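You operate a simulated robot arm through the tools that you are given. There is no shell and no other tool. Be economical: measure what you need, move in short steps, check, and stop when the job is done.

Carry out the task below with a simulated robot arm. There is one attempt and no reset: what you move stays moved.

TASK
Wipe up the oil stain under the white-capped jar with the blue cloth.
Fine: stand the jar on the drip tray, clear of the taps, meanwhile; cloth and jar go back. Set down upright: white-capped jar. What is to be rubbed or washed off counts as gone when no trace of it is left.

It is judged by the outcome, as a careful person would: the job done as asked, and still so three seconds after it is handed in. It fails if anything else is knocked over, pushed out of place, dropped, spilled or broken. Flat cloth is picked up by pressing the open fingertips on it (5 to 10 N) and closing them slowly along it; thin cloth reads only 2 to 8 mm in the jaws.

THE ROBOT
A 7-joint arm with a two-finger parallel gripper, fixed in place. Base frame: the origin is at the foot of the arm, x ahead of it, y to its left, z up; the work surface is at about z = 0.62. Readings come in m, degrees, newtons and seconds.
With the tool pointing down near the work surface it reaches from about 0.12 to 0.64 m from the base axis. Its first joint turns from -66.0 to 66.0 degrees. Payload 2.4 kg.
The tool frame sits at the grasp point between the pads (the TCP): z along the fingers, y along the line on which they close. The tips reach 0.03 m beyond it. The gripper opens to 0.094 m. The fingers are 0.028 m wide and 0.01 m thick; the gripper's body (0.05 by 0.096 m) begins 0.055 m behind the TCP.
Orientation is that of the tool frame in the base frame, as a unit quaternion [x, y, z, w]. With the fingers straight down and closing along the base's y, the tool's x points along the base's -x, its y along +y and its z along -z.

THE INTERFACE
- The arm moves only by the tool jog_arm. Its argument "targets" is a list that holds one entry, the list of rows, each a list of 6 numbers: the shift along the tool's x, y, z in m, then the turn, a rotation vector about the tool's x, y, z in degrees. In form: [[[dx, dy, dz, wx, wy, wz], ...]]. A call has 1 to 12 rows; each row shifts and turns the commanded pose from where the row before left it, along the tool's axes as they then stand. "fingers" is the opening, from 0 (shut) to 1 (fully open), set as the call begins (left out, the last holds). A row lasts 0.2 s, in which the tool goes at most 0.05 m and 8.6 degrees; a call with a longer step from one row to the next is refused whole, and so is a gripper value outside its range. Where a pose cannot be reached the arm comes as near as it can. A force on the tool above 50 N (or 10 N above the force at the start of the call, whichever is more), or a blocked arm, ends the call early, and 0.2 s more pass. Each finger travels about 0.153 m/s and halts on what it meets, pressing with about 29 N; the grip force reading is that of the motor and also rises with nothing between the fingers. The clock runs only during rows and for 0.2 s after the last one: add rows that do not move to give the fingers time. It gives the time, the measured TCP pose, the force on the tool (base axes), the opening and the grip force at its end, in the units of the frame above (readings bear some noise), with the torque about the TCP (base axes, N m) and any sound that the robot's microphone picked up.
- Cameras (640 x 400 px; columns grow to the right, rows downward): "scene" is fixed at [0.0027, 0.46, 1.4328]; the picture's right is [-0.96, -0.27, 0.00], its down [-0.18, 0.65, -0.74] and it looks along [0.20, -0.71, -0.67] (base axes); focal length 353 px, centre (320, 200). "wrist" rides on the gripper at [0.076, 0.014, -0.103] in the tool frame; the picture's right is [-0.18, 0.98, 0.00], its down [-0.75, -0.14, -0.64] and it looks along [-0.63, -0.12, 0.77] (tool axes); focal length 243 px, centre (320, 200).
- get_image(camera): a new picture of that camera. No time passes.
- probe_pixels(camera, pixels): there is no depth. For up to 12 entries [column, row, z] of the newest picture of that camera ("zoom" is the newest enlarged one), the place [x, y] in the base frame at which the ray of that pixel passes the height z, good to about 0.002 m. No time passes.
- enlarge(camera, box): a new picture of the part [left, top, right, bottom] of that camera's present view, enlarged. No time passes.
- job_done(): hands the job in; it is judged then, once.

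Work in short steps. Measure before you move; look again where a grasp or a placing could have gone wrong, and mend it. You have 80 turns and 54 pictures in all, those below and enlarged ones among them. Open the gripper and draw the arm clear of the work before you hand the job in, unless the task says otherwise; then end with one line.

The tools are called after "Call:" as a command line: name --argument value ..., lists and objects as JSON in quotes. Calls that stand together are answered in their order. jog_arm: Moves the arm, as the interface text tells. Its arguments: {"type":"object","properties":{"targets":{"type":"array"},"fingers":{"type":"number"}},"required":["targets"]} The other tools are called the same way: get_image (camera) takes a picture; probe_pixels (camera, pixels) gives the place at which the rays of pixels pass given heights; enlarge (camera, box) takes an enlarged picture of a part of a camera's view; job_done () hands the job in.

At the start:

```text
time: 0.0
eef_pos: [0.3726, -0.1753, 0.8759]
orientation: [0.0, 1.0, 0.0, -0.001]
contact_force: [-1.0, -0.9, -0.3]
moment: [0.03, -0.01, 0.04]
finger_gap: 0.0942
grasp_force: 0.1
```

scene: 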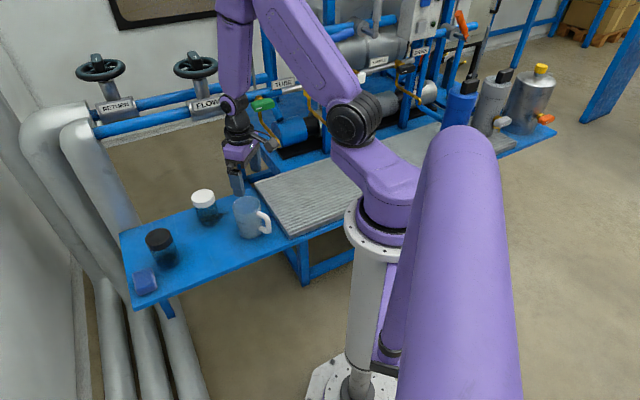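
wrist: 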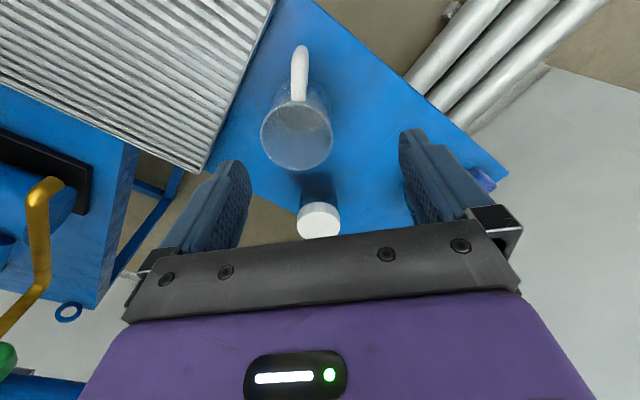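

The scene shows the white-capped jar near (204,205), a dark-capped jar at (160,248), a mug at (250,217), the blue cloth at (145,280) and the tray at (305,195). I'll enlarge that area to measure it.

Call:
enlarge --camera "scene" --box '[110, 160, 310, 310]'

Call:
enlarge --camera "scene" --box '[230, 60, 430, 250]'

```text
2.67 times, centred on (210, 235) of scene
```

zoom: 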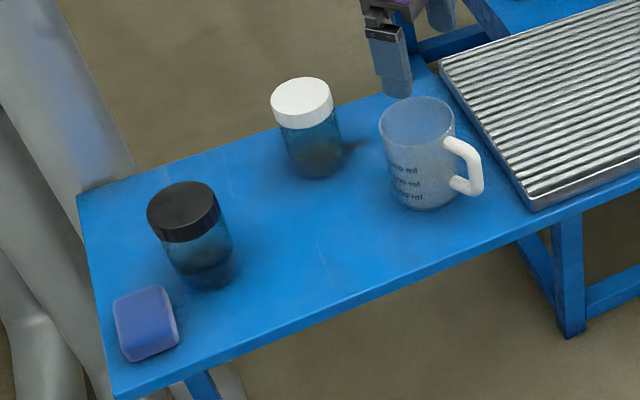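

```text
2.11 times, centred on (330, 155) of scene
```

zoom: 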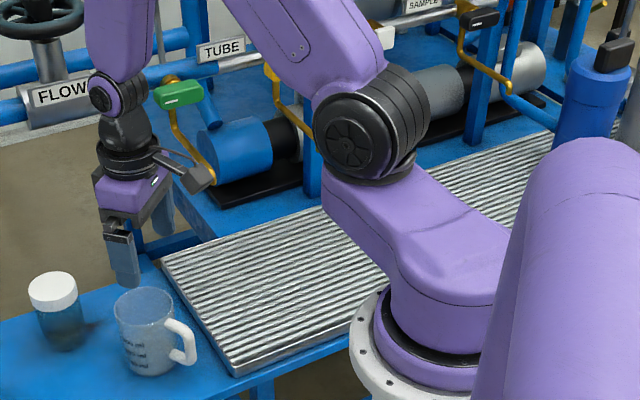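

Converting zoom positions to scene pixels, I'll probe the jar, mug, cloth and tray.

Call:
probe_pixels --camera "scene" --pixels '[[210, 222, 0.62], [202.7, 192, 0.7], [202.7, 192, 0.72], [158.5, 237, 0.7], [168, 263, 0.62], [144.3, 279, 0.64], [133, 273, 0.64], [150, 267.5, 0.64], [157, 288, 0.64], [139, 295, 0.62], [249, 234, 0.62], [246, 203, 0.72]]'

Call:
probe_pixels --camera "scene" --pixels '[[255, 182, 0.63], [290, 237, 0.63], [119, 234, 0.62], [132, 309, 0.62], [191, 195, 0.71], [215, 195, 0.71], [226, 213, 0.62], [268, 222, 0.66], [355, 160, 0.63], [250, 150, 0.62], [330, 100, 0.63], [500, 140, 0.62]]'

Call:
enlarge --camera "wrist" --box '[200, 0, 520, 250]'

```text
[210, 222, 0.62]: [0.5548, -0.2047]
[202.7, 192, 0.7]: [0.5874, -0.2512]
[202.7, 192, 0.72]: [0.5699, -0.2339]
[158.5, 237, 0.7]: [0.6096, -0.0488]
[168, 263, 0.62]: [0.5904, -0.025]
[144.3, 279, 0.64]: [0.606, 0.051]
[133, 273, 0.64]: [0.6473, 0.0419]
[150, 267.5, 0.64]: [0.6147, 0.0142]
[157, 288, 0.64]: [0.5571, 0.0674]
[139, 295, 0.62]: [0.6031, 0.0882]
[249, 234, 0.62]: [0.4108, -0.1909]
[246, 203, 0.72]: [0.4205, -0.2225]
```

```text
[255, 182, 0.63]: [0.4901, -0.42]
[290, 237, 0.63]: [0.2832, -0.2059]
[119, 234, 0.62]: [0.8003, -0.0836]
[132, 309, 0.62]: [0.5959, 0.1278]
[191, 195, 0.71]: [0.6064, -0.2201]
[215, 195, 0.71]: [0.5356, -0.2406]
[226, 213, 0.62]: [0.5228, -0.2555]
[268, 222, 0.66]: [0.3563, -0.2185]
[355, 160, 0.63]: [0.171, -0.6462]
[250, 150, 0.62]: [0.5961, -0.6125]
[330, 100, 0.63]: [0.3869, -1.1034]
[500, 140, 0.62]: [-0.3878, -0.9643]
```

```text
1.60 times, centred on (360, 125) of wrist
```

zoom: 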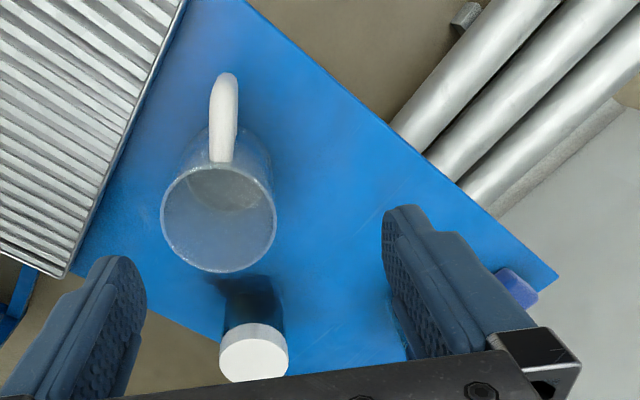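

I'll cross-check the jar, mug and cloth positions with the wrist view, using the cap top at (318,224).

Call:
probe_pixels --camera "wrist" --pixels '[[318, 224, 0.7], [318, 224, 0.71], [318, 224, 0.72], [298, 223, 0.71], [340, 222, 0.71], [297, 140, 0.72], [297, 140, 0.73], [301, 116, 0.62], [260, 135, 0.72], [333, 135, 0.72], [300, 50, 0.69], [484, 180, 0.64]]'

Call:
probe_pixels --camera "scene" --pixels '[[202.7, 194, 0.71], [202.7, 194, 0.72], [202.7, 194, 0.73], [246, 203, 0.71], [246, 203, 0.73], [158.5, 239, 0.71], [158.5, 239, 0.72], [158.5, 239, 0.73]]'

```text
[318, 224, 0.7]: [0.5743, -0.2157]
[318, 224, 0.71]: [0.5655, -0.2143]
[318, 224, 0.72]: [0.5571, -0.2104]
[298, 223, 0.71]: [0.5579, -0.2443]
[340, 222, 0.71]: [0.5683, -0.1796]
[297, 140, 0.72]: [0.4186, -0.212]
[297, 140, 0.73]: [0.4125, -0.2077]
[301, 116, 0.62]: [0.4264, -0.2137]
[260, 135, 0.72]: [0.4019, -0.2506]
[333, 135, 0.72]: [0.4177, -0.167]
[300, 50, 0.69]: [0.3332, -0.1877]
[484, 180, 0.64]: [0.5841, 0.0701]
```

```text
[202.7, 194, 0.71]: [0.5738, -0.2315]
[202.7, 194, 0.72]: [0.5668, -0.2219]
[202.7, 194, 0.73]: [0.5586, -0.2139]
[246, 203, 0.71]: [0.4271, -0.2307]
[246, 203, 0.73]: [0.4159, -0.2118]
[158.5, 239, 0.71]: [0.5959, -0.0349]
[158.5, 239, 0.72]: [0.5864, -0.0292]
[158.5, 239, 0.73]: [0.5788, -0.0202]
```

Jar is at about (0.56,-0.213) with its top at 0.725, and the mug is at (0.415,-0.21). Next I'll locate the tap tip (scene (279,146), wrist (48,183)) and the tray.

Call:
probe_pixels --camera "scene" --pixels '[[279, 146, 0.68], [279, 146, 0.72], [279, 146, 0.76], [279, 146, 0.8], [325, 125.6, 0.72], [325, 125.6, 0.76], [325, 125.6, 0.8], [290, 233, 0.64], [365, 198, 0.64]]'

Call:
probe_pixels --camera "wrist" --pixels '[[50, 183, 0.68], [50, 183, 0.72], [50, 183, 0.76], [50, 183, 0.8], [205, 170, 0.63], [205, 170, 0.64], [275, 5, 0.63], [0, 85, 0.63]]'

Call:
enlarge --camera "wrist" --box '[0, 0, 280, 400]'

```text
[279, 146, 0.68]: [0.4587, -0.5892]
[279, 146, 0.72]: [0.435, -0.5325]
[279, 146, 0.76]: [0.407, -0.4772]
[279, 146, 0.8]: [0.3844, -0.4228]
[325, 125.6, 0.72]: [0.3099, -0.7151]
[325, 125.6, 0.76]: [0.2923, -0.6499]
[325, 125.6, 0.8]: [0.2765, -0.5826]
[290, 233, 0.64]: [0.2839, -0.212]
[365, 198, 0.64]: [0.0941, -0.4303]
```

```text
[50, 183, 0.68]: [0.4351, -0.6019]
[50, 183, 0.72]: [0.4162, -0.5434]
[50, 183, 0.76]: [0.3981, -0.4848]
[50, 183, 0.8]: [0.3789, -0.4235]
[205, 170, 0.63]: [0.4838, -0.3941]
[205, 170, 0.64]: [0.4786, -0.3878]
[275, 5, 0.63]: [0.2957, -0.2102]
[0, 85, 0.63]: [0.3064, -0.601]
```

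```text
1.00 times, centred on (140, 200) of wrist (not enlarged: the box is as wide or as high as the picture)
```

zoom: 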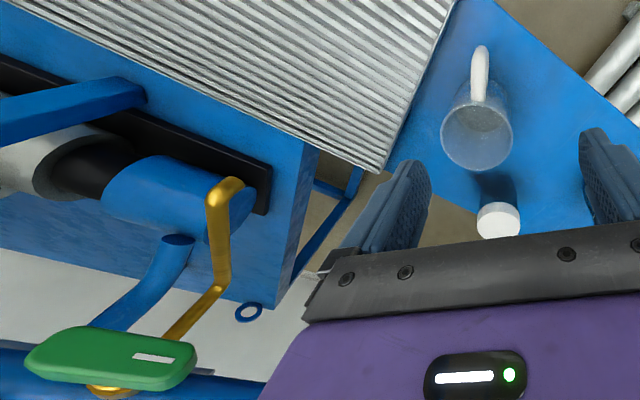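

Tray is roughly level near (0.28,-0.31), well clear of the tap tip (about (0.38,-0.43,0.80)). Moving above the jar at height first.

Call:
jog_arm --targets '[[[-0.04, -0.008, 0, 0, 0, 0], [-0.04, -0.008, 0, 0, 0, 0], [-0.04, -0.008, 0, 0, 0, 0], [-0.04, -0.008, 0, 0, 0, 0], [-0.0275, -0.006, 0.02, 0, 0, 0], [0, 0, 0.03, 0, 0, 0], [0, 0, 0, 0, 0, 0]]]' --fingers 1

Call:
get_image --camera "scene"

Call:
get_image --camera "wrist"

```text
time: 1.6
eef_pos: [0.5614, -0.2133, 0.825]
orientation: [0.0, 1.0, 0.0, 0.0]
contact_force: [1.2, -0.6, -0.1]
moment: [-0.01, 0.02, 0.0]
finger_gap: 0.0939
grasp_force: 0.1
```

```text
47 pictures are left
```

scene: 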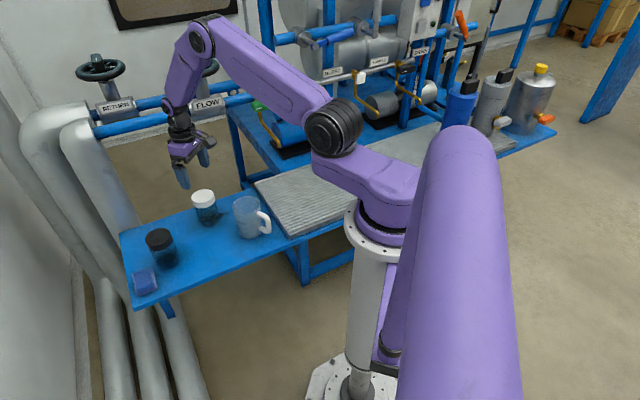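

```text
46 pictures are left
```

wrist: 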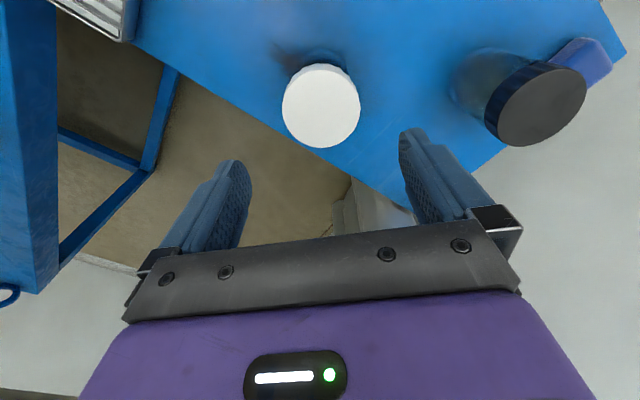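

The cap is seen at (321,105), so I'll probe it at candidate heights.

Call:
probe_pixels --camera "wrist" --pixels '[[321, 106, 0.69], [321, 106, 0.7], [321, 106, 0.71], [321, 106, 0.72], [282, 106, 0.7], [360, 106, 0.7], [321, 64, 0.7], [321, 148, 0.7], [282, 106, 0.72], [360, 106, 0.72], [290, 50, 0.62], [320, 50, 0.62]]'

Call:
enlarge --camera "scene" --box '[150, 170, 270, 245]'

Call:
enlarge --camera "wrist" --box '[220, 0, 420, 125]'

```text
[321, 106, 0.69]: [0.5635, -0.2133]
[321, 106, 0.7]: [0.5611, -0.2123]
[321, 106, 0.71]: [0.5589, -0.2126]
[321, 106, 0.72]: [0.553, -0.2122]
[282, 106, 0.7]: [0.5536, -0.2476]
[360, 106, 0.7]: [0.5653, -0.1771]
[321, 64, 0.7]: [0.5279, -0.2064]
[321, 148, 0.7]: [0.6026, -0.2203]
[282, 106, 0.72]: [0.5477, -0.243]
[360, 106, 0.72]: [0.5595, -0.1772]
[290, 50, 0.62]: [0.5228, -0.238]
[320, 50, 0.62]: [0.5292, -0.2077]
```

```text
5.33 times, centred on (210, 208) of scene
```

zoom: 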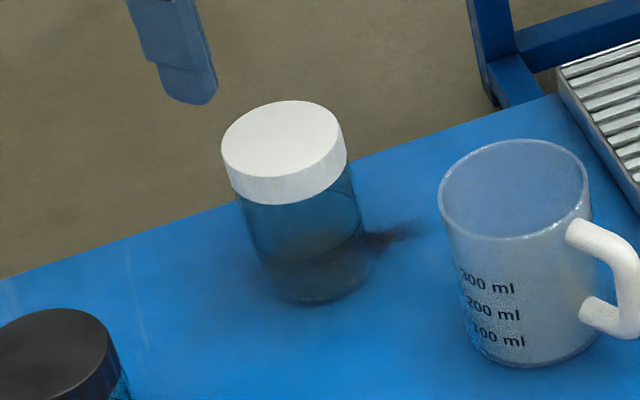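

```text
3.20 times, centred on (320, 62) of wrist
```

zoom: 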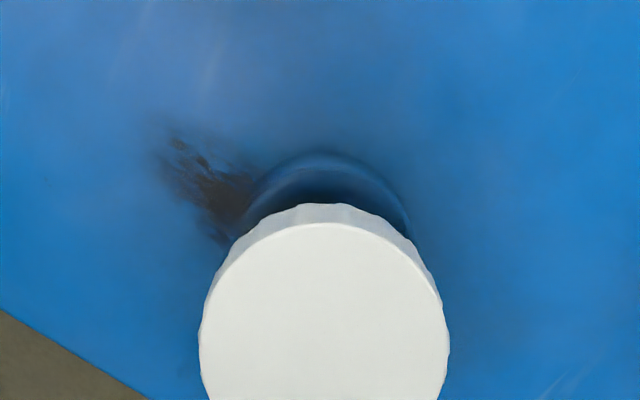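

Jar centre is about (0.558,-0.2125), diameter 0.068; an oil smear shows on its -x/-y side. Descending to TCP z=0.686.

Call:
jog_arm --targets '[[[0.003, 0.0008, 0.035, 0, 0, 0], [0, 0, 0.035, 0, 0, 0], [0, 0, 0.035, 0, 0, 0], [0, 0, 0.034, 0, 0, 0], [0, 0, 0, 0, 0, 0]]]' --fingers 1

Call:
enlarge --camera "scene" --box '[150, 145, 270, 245]'

```text
time: 2.8
eef_pos: [0.5582, -0.2105, 0.6854]
orientation: [0.0, 1.0, 0.0, 0.0]
contact_force: [0.2, 0.0, -0.2]
moment: [0.0, 0.0, -0.02]
finger_gap: 0.0941
grasp_force: 0.0
```

```text
4.00 times, centred on (210, 195) of scene
```

zoom: 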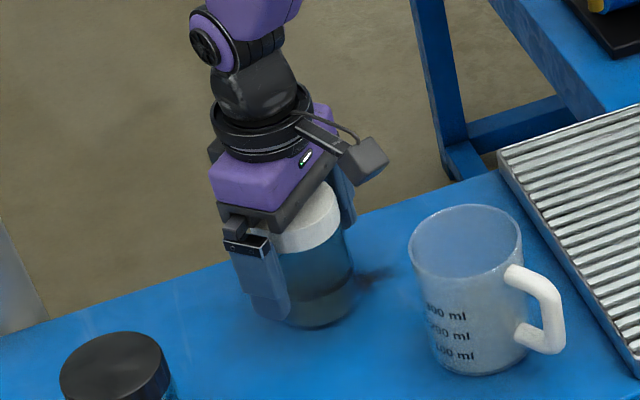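

The jar stands between the fingers; y offset is about 2 mm, which I trim before closing gently.

Call:
jog_arm --targets '[[[0, -0.002, 0, 0, 0, 0], [0, 0, 0, 0, 0, 0], [0, 0, 0, 0, 0, 0], [0, 0, 0, 0, 0, 0]]]' --fingers 0.6

Call:
enlarge --camera "wrist" --box '[120, 0, 520, 250]'

```text
time: 3.8
eef_pos: [0.5578, -0.2127, 0.6878]
orientation: [0.001, 1.0, 0.0, 0.0]
contact_force: [-0.4, 0.1, 0.2]
moment: [0.01, -0.01, 0.02]
finger_gap: 0.0656
grasp_force: 29.1
```

```text
1.60 times, centred on (320, 125) of wrist
```

zoom: 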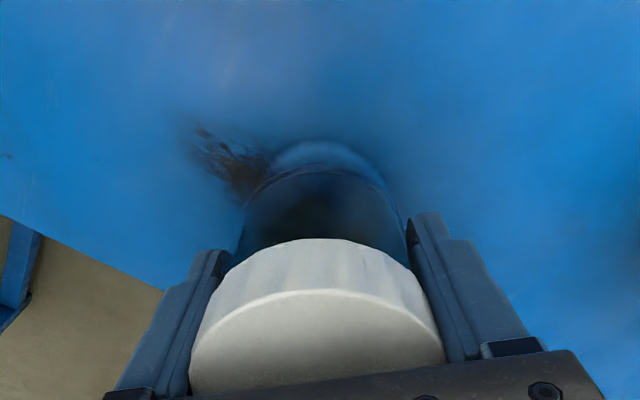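

The cap is held at 65.6 mm with 29 N. Closing command lower to hold firmly, then lifting straight up.

Call:
jog_arm --targets '[[[0, 0, 0, 0, 0, 0], [0, 0, -0.015, 0, 0, 0], [0, 0, -0.03, 0, 0, 0], [0, 0, -0.03, 0, 0, 0], [0, 0, -0.03, 0, 0, 0], [0, 0, -0.03, 0, 0, 0], [0, 0, -0.03, 0, 0, 0], [0, 0, 0, 0, 0, 0]]]' --fingers 0.55

Call:
get_image --camera "scene"

Call:
get_image --camera "wrist"

```text
time: 5.6
eef_pos: [0.5575, -0.2122, 0.853]
orientation: [0.0, 1.0, 0.0, 0.0]
contact_force: [-0.1, 0.7, -0.5]
moment: [-0.02, -0.02, 0.01]
finger_gap: 0.0657
grasp_force: 29.5
```

```text
41 pictures are left
```

scene: 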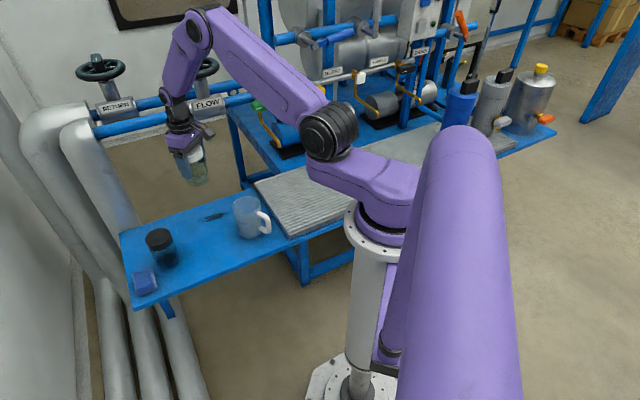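

```text
40 pictures are left
```

wrist: 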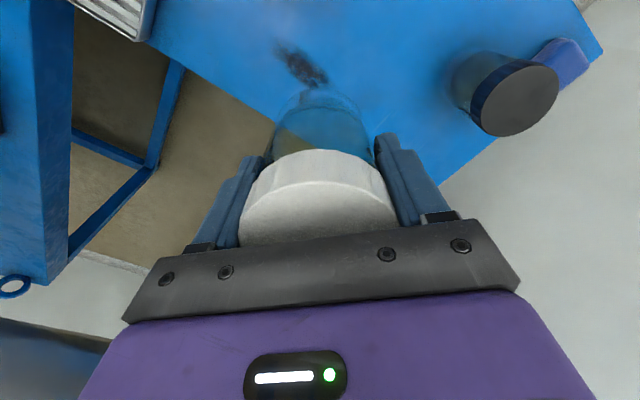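

The jar is held upright and the stain is exposed. Carrying it over (clear above the mug) to the tray spot (0.276,-0.313), halfway first.

Call:
jog_arm --targets '[[[0.0, -0.0, -0.02, 0, 0, 0], [0.035, -0.0125, 0, 0, 0, 0], [0.035, -0.0125, 0, 0, 0, 0], [0.035, -0.0125, 0, 0, 0, 0], [0.035, -0.0125, 0, 0, 0, 0], [0.035, -0.0125, 0, 0, 0, 0], [0, 0, 0, 0, 0, 0]]]'

Call:
get_image --camera "scene"

```text
time: 7.2
eef_pos: [0.3833, -0.2751, 0.8714]
orientation: [0.0, 1.0, 0.0, 0.001]
contact_force: [0.2, -0.1, 0.7]
moment: [-0.02, 0.0, 0.04]
finger_gap: 0.0654
grasp_force: 28.4
```

```text
39 pictures are left
```

scene: 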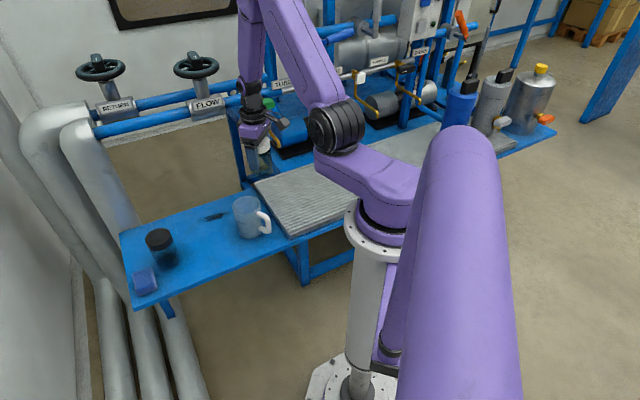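

Clear so far. Continuing the remaining way to above the tray spot.

Call:
jog_arm --targets '[[[0.036, -0.0126, 0, 0, 0, 0], [0.036, -0.0126, 0, 0, 0, 0], [0.035, -0.0126, 0, 0, 0, 0], [0, 0, 0.03, 0, 0, 0], [0, 0, 0, 0, 0, 0]]]'

Call:
get_image --camera "scene"

Call:
get_image --camera "wrist"

```text
time: 8.4
eef_pos: [0.2751, -0.3159, 0.8416]
orientation: [0.0, 1.0, -0.001, 0.001]
contact_force: [-0.6, -0.8, -1.1]
moment: [0.03, -0.01, 0.0]
finger_gap: 0.0657
grasp_force: 28.5
```

```text
38 pictures are left
```

scene: 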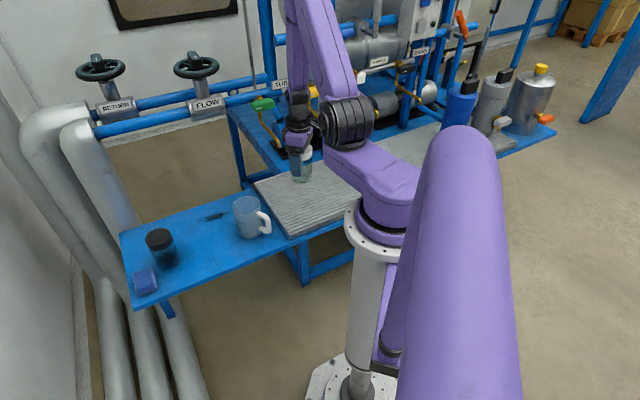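

```text
37 pictures are left
```

wrist: 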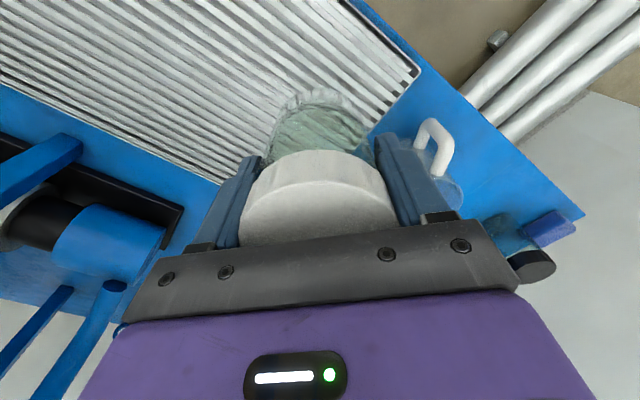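

Jar is over the tray. I'll probe the tray's corners in this view to confirm the spot before lowering.

Call:
probe_pixels --camera "wrist" --pixels '[[420, 70, 0.63], [420, 70, 0.64], [420, 70, 0.65], [340, 2, 0.63], [222, 183, 0.63], [385, 130, 0.63]]'

Call:
jog_arm --targets '[[[0, 0, 0.03, 0, 0, 0], [0, 0, 0.03, 0, 0, 0], [0, 0, 0.03, 0, 0, 0], [0, 0, 0.025, 0, 0, 0], [0, 0, 0, 0, 0, 0]]]'

Call:
enlarge --camera "scene" --box '[230, 130, 350, 230]'

```text
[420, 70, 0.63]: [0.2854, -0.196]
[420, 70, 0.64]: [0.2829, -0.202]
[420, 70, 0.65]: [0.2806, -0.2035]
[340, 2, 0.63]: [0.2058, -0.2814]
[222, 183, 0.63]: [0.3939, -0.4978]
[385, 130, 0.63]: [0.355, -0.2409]
```

```text
time: 9.6
eef_pos: [0.2761, -0.3125, 0.7256]
orientation: [0.001, 1.0, 0.0, 0.0]
contact_force: [0.4, 0.1, -1.0]
moment: [0.01, -0.02, 0.0]
finger_gap: 0.0659
grasp_force: 29.2
```

```text
4.00 times, centred on (290, 180) of scene
```

zoom: 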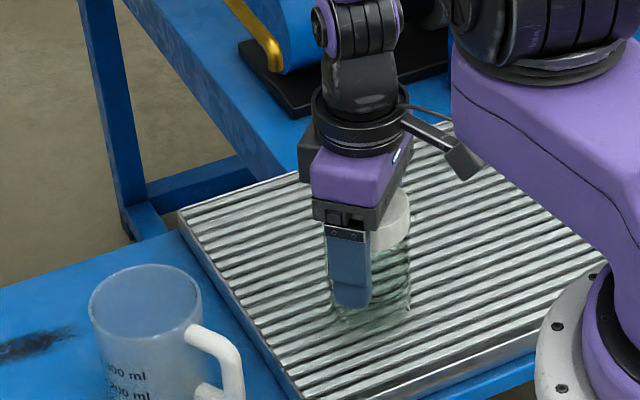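

Bottom is a centimetre or two above the slats. Lowering in 4 mm steps, watching the force.

Call:
jog_arm --targets '[[[0, 0, 0.004, 0, 0, 0], [0, 0, 0.004, 0, 0, 0], [0, 0, 0.003, 0, 0, 0], [0, 0, 0, 0, 0, 0]]]'

```text
time: 10.6
eef_pos: [0.2762, -0.3135, 0.7154]
orientation: [-0.001, 1.0, 0.0, 0.0]
contact_force: [-0.3, 0.3, -0.1]
moment: [-0.03, 0.0, -0.01]
finger_gap: 0.0655
grasp_force: 29.3
```

No contact yet at z=0.7154; continuing gently.

Call:
jog_arm --targets '[[[0, 0, 0.003, 0, 0, 0], [0, 0, 0.003, 0, 0, 0], [0, 0, 0, 0, 0, 0]]]'

```text
time: 11.4
eef_pos: [0.275, -0.3129, 0.7091]
orientation: [0.0, 1.0, -0.001, -0.001]
contact_force: [-1.2, 2.9, 27.2]
moment: [0.19, -0.05, 0.14]
finger_gap: 0.0653
grasp_force: 28.8
```

Contact (27 N) at z≈0.709. Relieving 1.5 mm, then opening.

Call:
jog_arm --targets '[[[0, 0, -0.0015, 0, 0, 0], [0, 0, 0, 0, 0, 0]]]'

```text
time: 12.0
eef_pos: [0.2751, -0.3135, 0.7111]
orientation: [0.0, 1.0, 0.001, 0.001]
contact_force: [-0.3, 0.6, -1.1]
moment: [-0.02, 0.0, -0.01]
finger_gap: 0.0654
grasp_force: 29.0
```

Just off the slats; lowering 1 mm, releasing, then rising straight up.

Call:
jog_arm --targets '[[[0, 0, 0.001, 0, 0, 0], [0, 0, 0, 0, 0, 0]]]'

Call:
jog_arm --targets '[[[0, 0, 0, 0, 0, 0], [0, 0, 0, 0, 0, 0], [0, 0, 0, 0, 0, 0]]]' --fingers 1

Call:
jog_arm --targets '[[[0, 0, -0.02, 0, 0, 0], [0, 0, -0.03, 0, 0, 0], [0, 0, -0.04, 0, 0, 0], [0, 0, -0.04, 0, 0, 0], [0, 0, -0.04, 0, 0, 0], [0, 0, 0, 0, 0, 0]]]'

Call:
enlarge --camera "scene" --box '[120, 110, 360, 310]'

```text
time: 12.6
eef_pos: [0.2749, -0.3132, 0.7088]
orientation: [0.001, 1.0, 0.001, 0.0]
contact_force: [-1.0, 0.7, 5.0]
moment: [-0.05, -0.07, 0.01]
finger_gap: 0.0654
grasp_force: 28.8
```

```text
time: 13.4
eef_pos: [0.2753, -0.3131, 0.7108]
orientation: [0.001, 1.0, 0.0, 0.0]
contact_force: [-1.2, -0.4, 0.1]
moment: [-0.02, -0.01, 0.0]
finger_gap: 0.0941
grasp_force: 0.1
```

```text
time: 14.8
eef_pos: [0.2752, -0.3137, 0.8803]
orientation: [0.0, 1.0, 0.0, 0.001]
contact_force: [1.2, -0.6, -0.4]
moment: [0.03, 0.02, 0.0]
finger_gap: 0.0942
grasp_force: 0.2
```

```text
2.00 times, centred on (240, 210) of scene
```

zoom: 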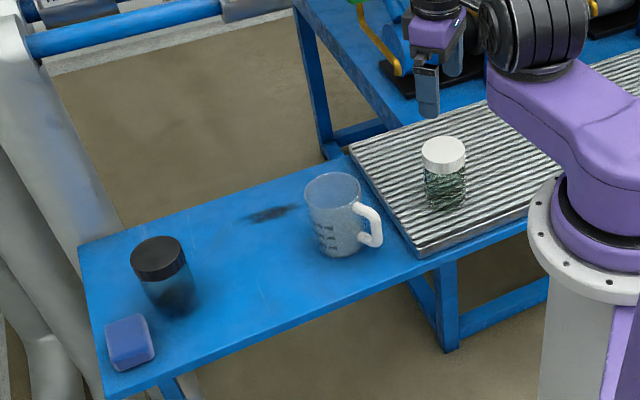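

Jar stands upright on the tray and the stain is exposed near scene (216,216). Measuring the stain, and moving above the cloth.

Call:
probe_pixels --camera "zoom" --pixels '[[242, 218, 0.62], [300, 207, 0.62], [270, 213, 0.62], [250, 223, 0.62], [290, 203, 0.62], [108, 326, 0.65], [140, 314, 0.65], [154, 352, 0.65], [117, 370, 0.62]]'

Call:
jog_arm --targets '[[[-0.027, 0.03, 0, 0, 0, 0], [-0.027, 0.03, 0, 0, 0, 0], [-0.027, 0.03, 0, 0, 0, 0], [-0.027, 0.03, 0, 0, 0, 0], [-0.027, 0.03, 0, 0, 0, 0], [-0.027, 0.03, 0, 0, 0, 0], [-0.027, 0.03, 0, 0, 0, 0], [-0.027, 0.03, 0, 0, 0, 0], [-0.027, 0.03, 0, 0, 0, 0], [-0.027, 0.03, 0, 0, 0, 0], [-0.027, 0.03, 0, 0, 0, 0], [-0.027, 0.03, 0, 0, 0, 0]]]'

Call:
get_image --camera "wrist"

```text
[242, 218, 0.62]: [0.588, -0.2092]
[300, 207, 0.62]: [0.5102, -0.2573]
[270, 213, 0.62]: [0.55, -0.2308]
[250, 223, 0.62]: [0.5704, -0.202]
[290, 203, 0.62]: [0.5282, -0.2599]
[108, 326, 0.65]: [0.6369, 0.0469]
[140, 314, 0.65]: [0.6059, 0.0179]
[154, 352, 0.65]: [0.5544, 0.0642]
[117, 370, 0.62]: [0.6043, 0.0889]
```

```text
time: 17.4
eef_pos: [0.5997, 0.047, 0.8817]
orientation: [0.0, 1.0, 0.0, 0.0]
contact_force: [0.3, -0.4, -0.6]
moment: [0.02, 0.03, 0.0]
finger_gap: 0.094
grasp_force: 0.1
```

```text
34 pictures are left
```

wrist: 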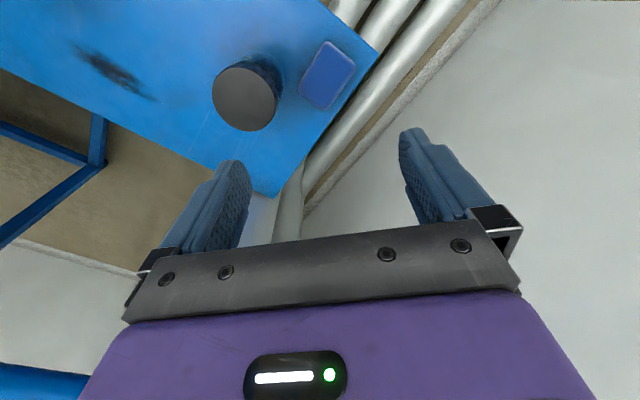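

The cloth appears as a compact folded pad at (327,73). Enlarging and measuring it.

Call:
enlarge --camera "wrist" --box '[200, 0, 420, 137]'

Call:
probe_pixels --camera "wrist" --pixels '[[328, 40, 0.65], [356, 62, 0.65], [325, 107, 0.65], [298, 92, 0.65], [328, 75, 0.65], [328, 75, 0.64], [328, 75, 0.66], [277, 195, 0.62], [378, 52, 0.62], [244, 95, 0.72], [75, 48, 0.62], [153, 100, 0.62]]'

Call:
enlarge --camera "scene" --box '[110, 220, 210, 310]'

```text
2.91 times, centred on (310, 68) of wrist
```

zoom: 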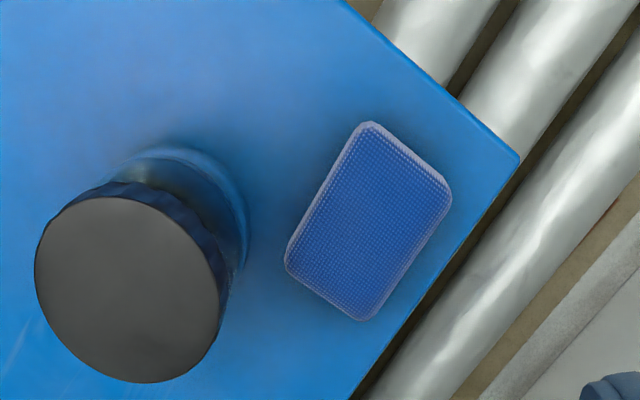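

```text
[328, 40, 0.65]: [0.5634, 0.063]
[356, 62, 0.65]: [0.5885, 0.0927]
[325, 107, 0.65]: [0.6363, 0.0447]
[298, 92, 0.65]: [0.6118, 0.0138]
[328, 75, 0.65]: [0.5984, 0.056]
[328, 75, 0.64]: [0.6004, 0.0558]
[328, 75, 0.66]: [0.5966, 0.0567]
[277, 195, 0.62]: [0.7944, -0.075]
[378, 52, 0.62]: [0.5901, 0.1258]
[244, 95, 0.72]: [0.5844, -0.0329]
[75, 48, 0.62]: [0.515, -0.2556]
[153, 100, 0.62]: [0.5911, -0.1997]
```

```text
4.44 times, centred on (160, 265) of scene
```

zoom: 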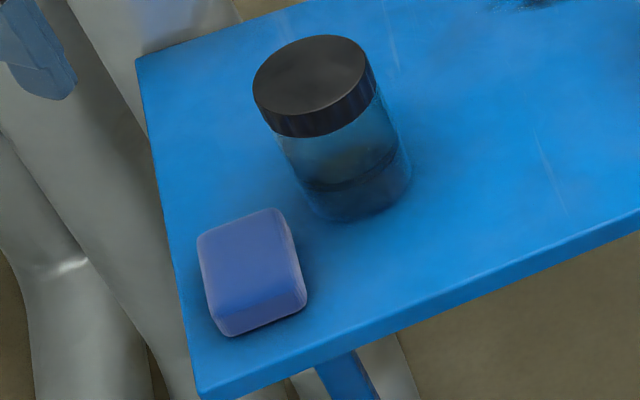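

The cloth is a folded pad ~0.039 × 0.069 m, 0.028 high, centred (0.600,0.054). I'll grip across its short side, shifted toward its near end to keep the gripper body clear of the dark jar: yaw +40° about tool z.

Call:
jog_arm --targets '[[[0.0127, 0.018, 0, 0, 0, 0], [0, 0, 0.02, 0, 0, 8], [0, 0, 0.02, 0, 0, 8], [0, 0, 0.02, 0, 0, 8], [0, 0, 0.01, 0, 0, 8], [0, 0, 0, 0, 0, 8], [0, 0, 0, 0, 0, 0]]]' --fingers 0.7

Call:
get_image --camera "wrist"

```text
time: 19.0
eef_pos: [0.5874, 0.0647, 0.8099]
orientation: [0.343, 0.939, 0.0, -0.001]
contact_force: [0.6, 0.4, -0.6]
moment: [0.02, -0.02, 0.01]
finger_gap: 0.0656
grasp_force: 0.1
```

```text
31 pictures are left
```

wrist: 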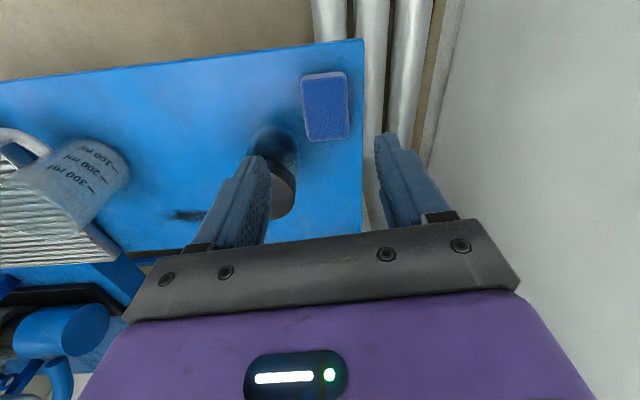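

Pad corners appear at (303,77),(346,74),(348,135),(306,141). Probing them.

Call:
probe_pixels --camera "wrist" --pixels '[[303, 78, 0.646], [346, 74, 0.646], [348, 136, 0.646], [306, 141, 0.646], [326, 107, 0.646], [280, 190, 0.72]]'

Call:
enlarge --camera "wrist" --box '[200, 50, 440, 200]'

```text
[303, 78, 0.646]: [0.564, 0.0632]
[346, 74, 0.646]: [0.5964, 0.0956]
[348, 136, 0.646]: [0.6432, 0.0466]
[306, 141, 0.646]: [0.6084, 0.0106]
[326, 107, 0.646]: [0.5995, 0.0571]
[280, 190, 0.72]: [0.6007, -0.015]
```

```text
2.67 times, centred on (320, 125) of wrist
```

zoom: 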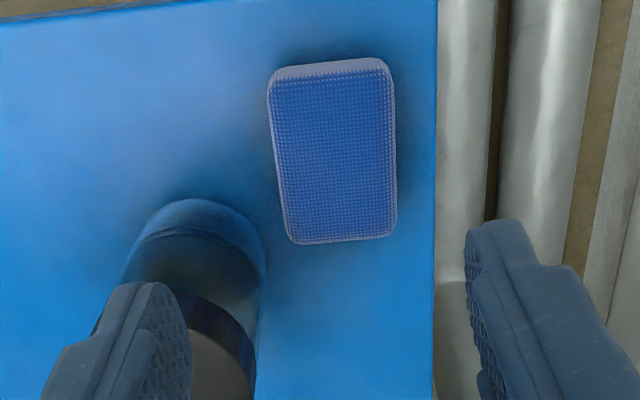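

Pad's axes are at 45°, centre (0.603,0.054), width ~0.046. Turning 5° more, trimming, and descending part way.

Call:
jog_arm --targets '[[[-0.0035, 0.003, 0, 0, 0, 5], [0, 0, 0.03, 0, 0, 0], [0, 0, 0.03, 0, 0, 0], [0, 0, 0.03, 0, 0, 0], [0, 0, 0, 0, 0, 0]]]' --fingers 0.75

Call:
get_image --camera "wrist"

Call:
enlarge --camera "scene" --box '[100, 200, 220, 310]'

```text
time: 20.2
eef_pos: [0.5913, 0.0635, 0.7208]
orientation: [0.383, 0.924, 0.0, 0.0]
contact_force: [-0.3, -0.6, -0.8]
moment: [0.03, 0.04, 0.0]
finger_gap: 0.0706
grasp_force: 0.1
```

```text
29 pictures are left
```

wrist: 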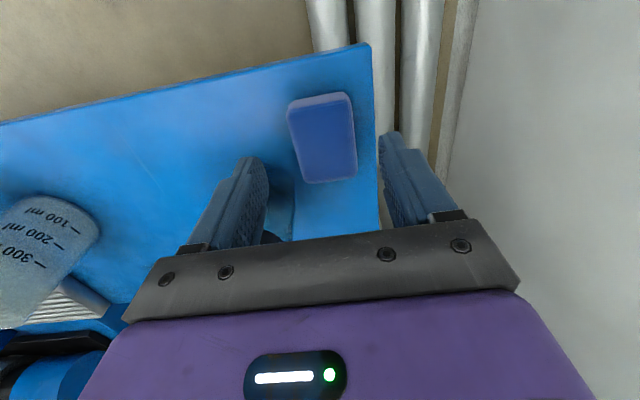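

```text
3.64 times, centred on (160, 255) of scene
```

zoom: 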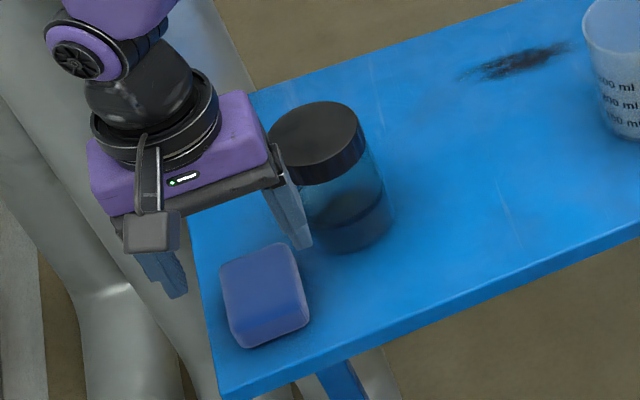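

Checking alignment at this height with pad corners (288,106),(350,93),(357,174),(303,184).

Call:
probe_pixels --camera "wrist" --pixels '[[288, 106, 0.646], [350, 93, 0.646], [357, 174, 0.646], [303, 184, 0.646], [325, 140, 0.646]]'

Call:
probe_pixels --camera "zoom" --pixels '[[312, 133, 0.72], [312, 133, 0.71], [268, 140, 0.71], [365, 130, 0.71], [360, 245, 0.62]]'

```text
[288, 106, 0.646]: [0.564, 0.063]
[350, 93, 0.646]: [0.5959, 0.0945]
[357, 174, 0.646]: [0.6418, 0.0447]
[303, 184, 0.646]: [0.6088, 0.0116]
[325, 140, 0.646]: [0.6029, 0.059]
```

```text
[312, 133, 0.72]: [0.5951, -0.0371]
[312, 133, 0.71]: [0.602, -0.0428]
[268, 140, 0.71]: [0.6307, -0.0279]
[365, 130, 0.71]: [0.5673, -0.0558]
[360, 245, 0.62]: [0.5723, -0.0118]
```

Aligned to 1 mm. Descending to TCP z=0.659 (tips ~8 mm above the bench).

Call:
jog_arm --targets '[[[0.001, 0.0006, 0.02, 0, 0, 0], [0, 0, 0.02, 0, 0, 0], [0, 0, 0.012, 0, 0, 0], [0, 0, 0.01, 0, 0, 0], [0, 0, 0, 0, 0, 0]]]'

Call:
enlarge --camera "scene" --box '[100, 200, 220, 310]'

```text
time: 21.4
eef_pos: [0.5908, 0.0651, 0.6591]
orientation: [0.383, 0.924, -0.001, 0.0]
contact_force: [-0.4, -0.1, -0.4]
moment: [-0.01, 0.01, 0.04]
finger_gap: 0.0706
grasp_force: 0.0
```

```text
3.64 times, centred on (160, 255) of scene
```

zoom: 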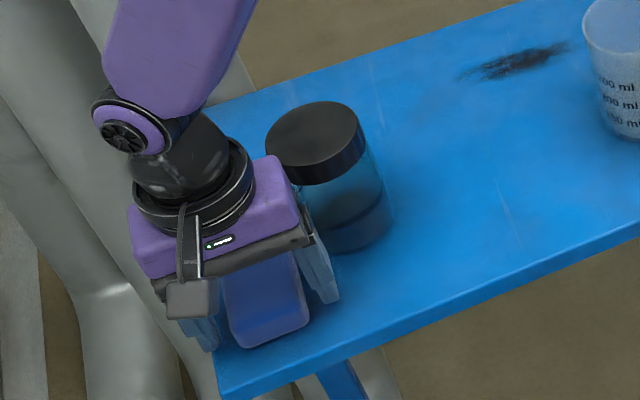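

No contact with the jar and the pad is between the fingers. Closing on it.

Call:
jog_arm --targets '[[[0, 0, 0, 0, 0, 0], [0, 0, 0, 0, 0, 0], [0, 0, 0, 0, 0, 0], [0, 0, 0, 0, 0, 0]]]' --fingers 0.3

```text
time: 22.4
eef_pos: [0.5913, 0.067, 0.6585]
orientation: [0.383, 0.924, 0.0, 0.0]
contact_force: [-0.5, 0.0, 0.3]
moment: [-0.01, 0.03, 0.0]
finger_gap: 0.0488
grasp_force: 29.1
```

Held at 48.8 mm, 29 N. Lifting straight up and checking.

Call:
jog_arm --targets '[[[0, 0, -0.01, 0, 0, 0], [0, 0, -0.03, 0, 0, 0], [0, 0, -0.035, 0, 0, 0], [0, 0, -0.035, 0, 0, 0], [0, 0, -0.035, 0, 0, 0], [0, 0, 0, 0, 0, 0]]]'

Call:
get_image --camera "wrist"

Call:
enlarge --camera "scene" --box '[100, 140, 280, 310]'

```text
time: 23.8
eef_pos: [0.591, 0.0652, 0.8038]
orientation: [0.383, 0.924, 0.0, 0.0]
contact_force: [0.1, -0.2, 0.3]
moment: [0.04, 0.02, -0.06]
finger_gap: 0.049
grasp_force: 28.5
```

```text
26 pictures are left
```

wrist: 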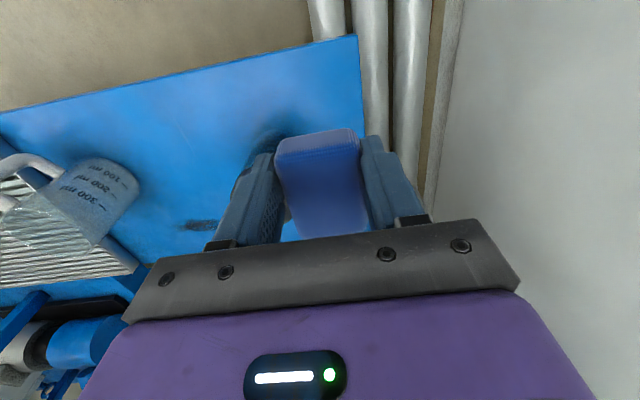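

```text
2.35 times, centred on (190, 225) of scene
```

zoom: 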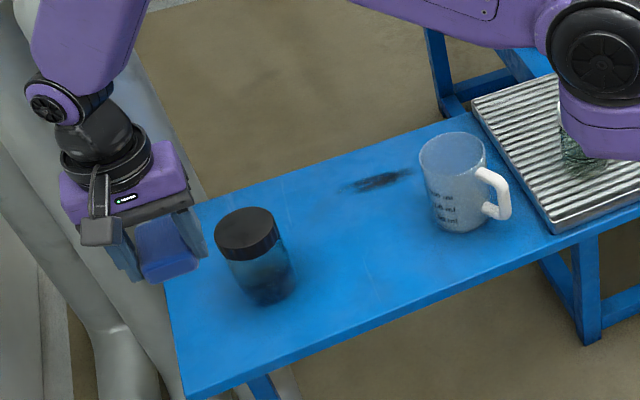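

Pad securely held. Carrying it over the stain centre, keeping yaw so the pad's long side spans the stain's width.

Call:
jog_arm --targets '[[[0, 0, -0.03, 0, 0, 0], [-0.02367, -0.03271, 0, 0, 0, 0], [-0.02367, -0.03271, 0, 0, 0, 0], [-0.02367, -0.03271, 0, 0, 0, 0], [-0.02367, -0.03271, 0, 0, 0, 0], [-0.02367, -0.03271, 0, 0, 0, 0], [-0.02367, -0.03271, 0, 0, 0, 0], [-0.02367, -0.03271, 0, 0, 0, 0], [0, 0, 0.04, 0, 0, 0], [0, 0, 0.04, 0, 0, 0], [0, 0, 0, 0, 0, 0]]]'

Call:
get_image --camera "scene"

Call:
get_image --camera "wrist"

```text
time: 26.2
eef_pos: [0.5466, -0.2137, 0.754]
orientation: [0.383, 0.924, 0.0, 0.0]
contact_force: [0.3, -0.5, -0.6]
moment: [-0.02, 0.03, -0.02]
finger_gap: 0.0489
grasp_force: 29.2
```

```text
24 pictures are left
```

scene: 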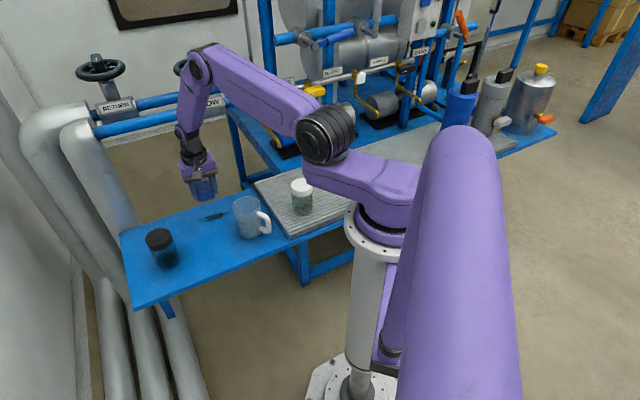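

```text
23 pictures are left
```

wrist: 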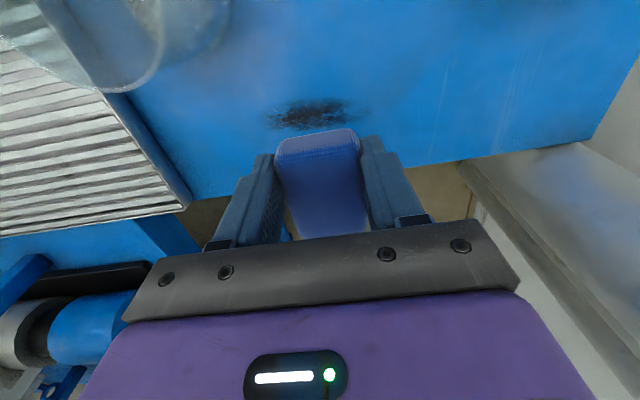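

Stain visible at (268–370, 98–130). Probing its extent here and lowering to just above the bench.

Call:
probe_pixels --camera "wrist" --pixels '[[266, 124, 0.62], [370, 110, 0.62], [315, 97, 0.62], [320, 130, 0.62], [270, 110, 0.62], [372, 125, 0.62]]'

Call:
jog_arm --targets '[[[0, 0, 0.035, 0, 0, 0], [0, 0, 0.03, 0, 0, 0], [0, 0, 0.02, 0, 0, 0], [0, 0, 0.006, 0, 0, 0], [0, 0, 0, 0, 0, 0]]]'

Call:
enlarge --camera "scene" --box '[150, 130, 290, 250]'

```text
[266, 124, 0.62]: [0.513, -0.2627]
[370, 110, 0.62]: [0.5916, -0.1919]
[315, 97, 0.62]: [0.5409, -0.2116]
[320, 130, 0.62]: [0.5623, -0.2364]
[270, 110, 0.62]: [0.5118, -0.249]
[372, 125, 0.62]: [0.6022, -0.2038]
```

```text
time: 27.4
eef_pos: [0.548, -0.2144, 0.6617]
orientation: [0.383, 0.924, 0.0, 0.0]
contact_force: [0.2, -0.2, -0.1]
moment: [0.01, -0.01, 0.01]
finger_gap: 0.0488
grasp_force: 28.7
```

```text
3.33 times, centred on (220, 190) of scene
```

zoom: 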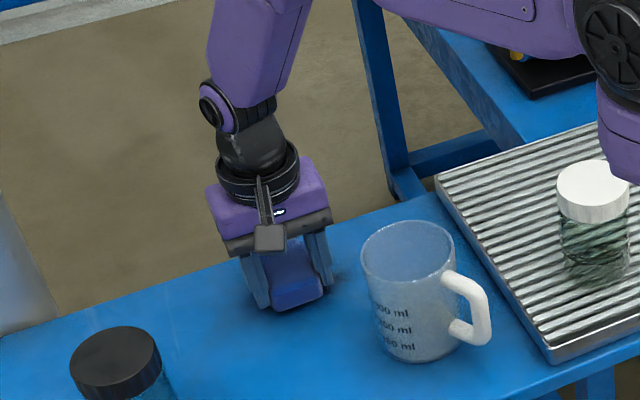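

Pad covers the stain's width (v range ok). Pressing down in small steps.

Call:
jog_arm --targets '[[[0, 0, 0.0015, 0, 0, 0], [0, 0, 0.0015, 0, 0, 0], [0, 0, 0, 0, 0, 0]]]'

```text
time: 28.2
eef_pos: [0.5472, -0.2136, 0.6603]
orientation: [0.383, 0.924, 0.0, -0.001]
contact_force: [-0.4, -0.7, -0.6]
moment: [0.0, 0.04, -0.01]
finger_gap: 0.049
grasp_force: 29.1
```

No contact yet; another 2 mm.

Call:
jog_arm --targets '[[[0, 0, 0.001, 0, 0, 0], [0, 0, 0.001, 0, 0, 0], [0, 0, 0, 0, 0, 0]]]'

```text
time: 29.0
eef_pos: [0.5474, -0.2138, 0.6595]
orientation: [0.382, 0.924, 0.0, -0.001]
contact_force: [-6.1, 2.4, 17.6]
moment: [-0.04, 0.08, 0.0]
finger_gap: 0.0489
grasp_force: 29.5
```

Pressing at ~18 N. Rubbing along the stain in tool y: back 7 cm, with gentle steps.

Call:
jog_arm --targets '[[[0, -0.015, 0, 0, 0, 0], [0, -0.02, 0, 0, 0, 0], [0, -0.02, 0, 0, 0, 0], [0, -0.012, 0, 0, 0, 0], [0, 0.02, 0, 0, 0, 0], [0, 0.02, 0, 0, 0, 0], [0, 0.02, 0, 0, 0, 0], [0, 0.02, 0, 0, 0, 0], [0, 0.02, 0, 0, 0, 0], [0, 0.02, 0, 0, 0, 0], [0, 0.01, 0, 0, 0, 0], [0, 0, 0, 0, 0, 0]]]'

Call:
get_image --camera "wrist"

Call:
enlarge --camera "scene" --box '[150, 150, 290, 250]'

```text
time: 31.6
eef_pos: [0.592, -0.1672, 0.6574]
orientation: [0.383, 0.924, 0.0, 0.0]
contact_force: [-1.7, -2.8, 14.7]
moment: [-0.1, 0.14, 0.01]
finger_gap: 0.0488
grasp_force: 28.8
```

```text
21 pictures are left
```

wrist: 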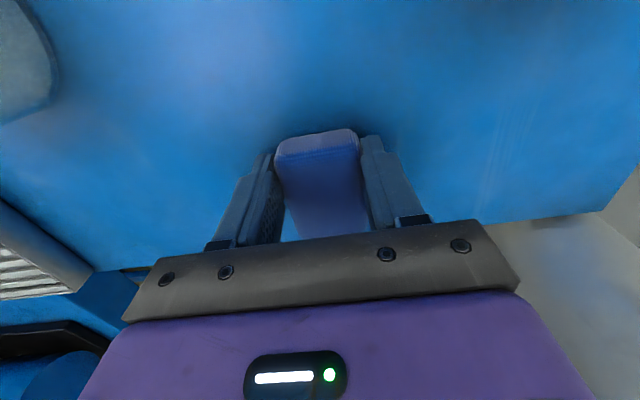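

```text
4.00 times, centred on (220, 200) of scene
```

zoom: 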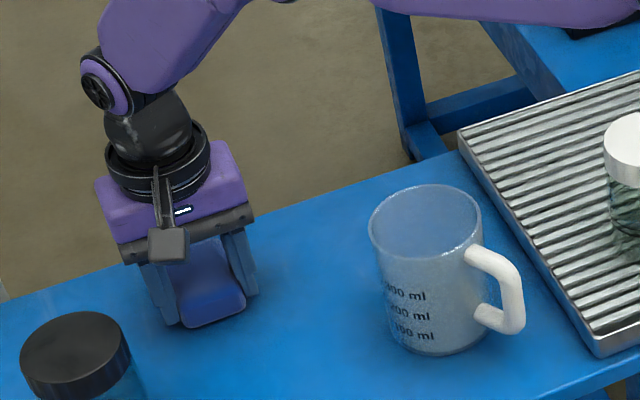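

Stain seems gone where seen. For thoroughness I rub twice more with ±1 cm sideways shifts.

Call:
jog_arm --targets '[[[-0.012, -0.01, 0, 0, 0, 0], [0, -0.025, 0, 0, 0, 0], [0, -0.025, 0, 0, 0, 0], [0, -0.025, 0, 0, 0, 0], [0, -0.025, 0, 0, 0, 0], [0.012, -0.01, 0, 0, 0, 0], [0.01, 0.02, 0, 0, 0, 0], [0, 0.025, 0, 0, 0, 0], [0, 0.025, 0, 0, 0, 0], [0, 0.02, 0, 0, 0, 0], [-0.01, 0.01, 0, 0, 0, 0], [0, 0, 0, 0, 0, 0]]]'

Call:
jog_arm --targets '[[[0, 0, -0.01, 0, 0, 0], [0, 0, -0.03, 0, 0, 0], [0, 0, -0.04, 0, 0, 0], [0, 0, -0.04, 0, 0, 0], [0, 0, -0.03, 0, 0, 0], [0, 0, 0, 0, 0, 0]]]'

Call:
get_image --camera "wrist"

Call:
enlarge --camera "scene" --box '[150, 150, 290, 250]'

```text
time: 34.2
eef_pos: [0.5764, -0.1814, 0.658]
orientation: [0.382, 0.924, 0.001, 0.0]
contact_force: [-10.3, 2.3, 24.6]
moment: [-0.03, 0.16, -0.05]
finger_gap: 0.049
grasp_force: 29.4
```

```text
time: 35.6
eef_pos: [0.5773, -0.1828, 0.8074]
orientation: [0.383, 0.924, 0.0, 0.0]
contact_force: [-0.7, -0.6, -1.2]
moment: [0.01, 0.05, 0.02]
finger_gap: 0.0489
grasp_force: 29.0
```

```text
19 pictures are left
```

wrist: 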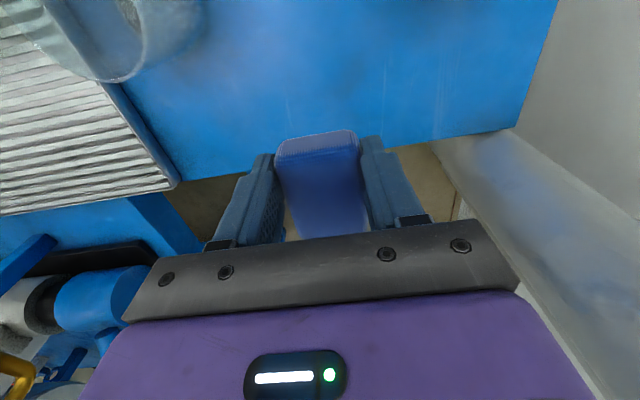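

```text
4.00 times, centred on (220, 200) of scene
```

zoom: 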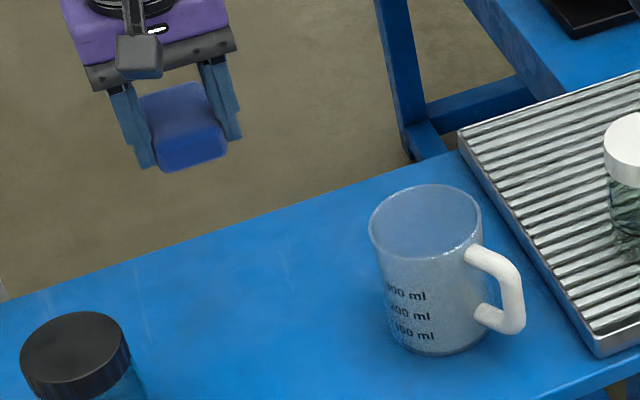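

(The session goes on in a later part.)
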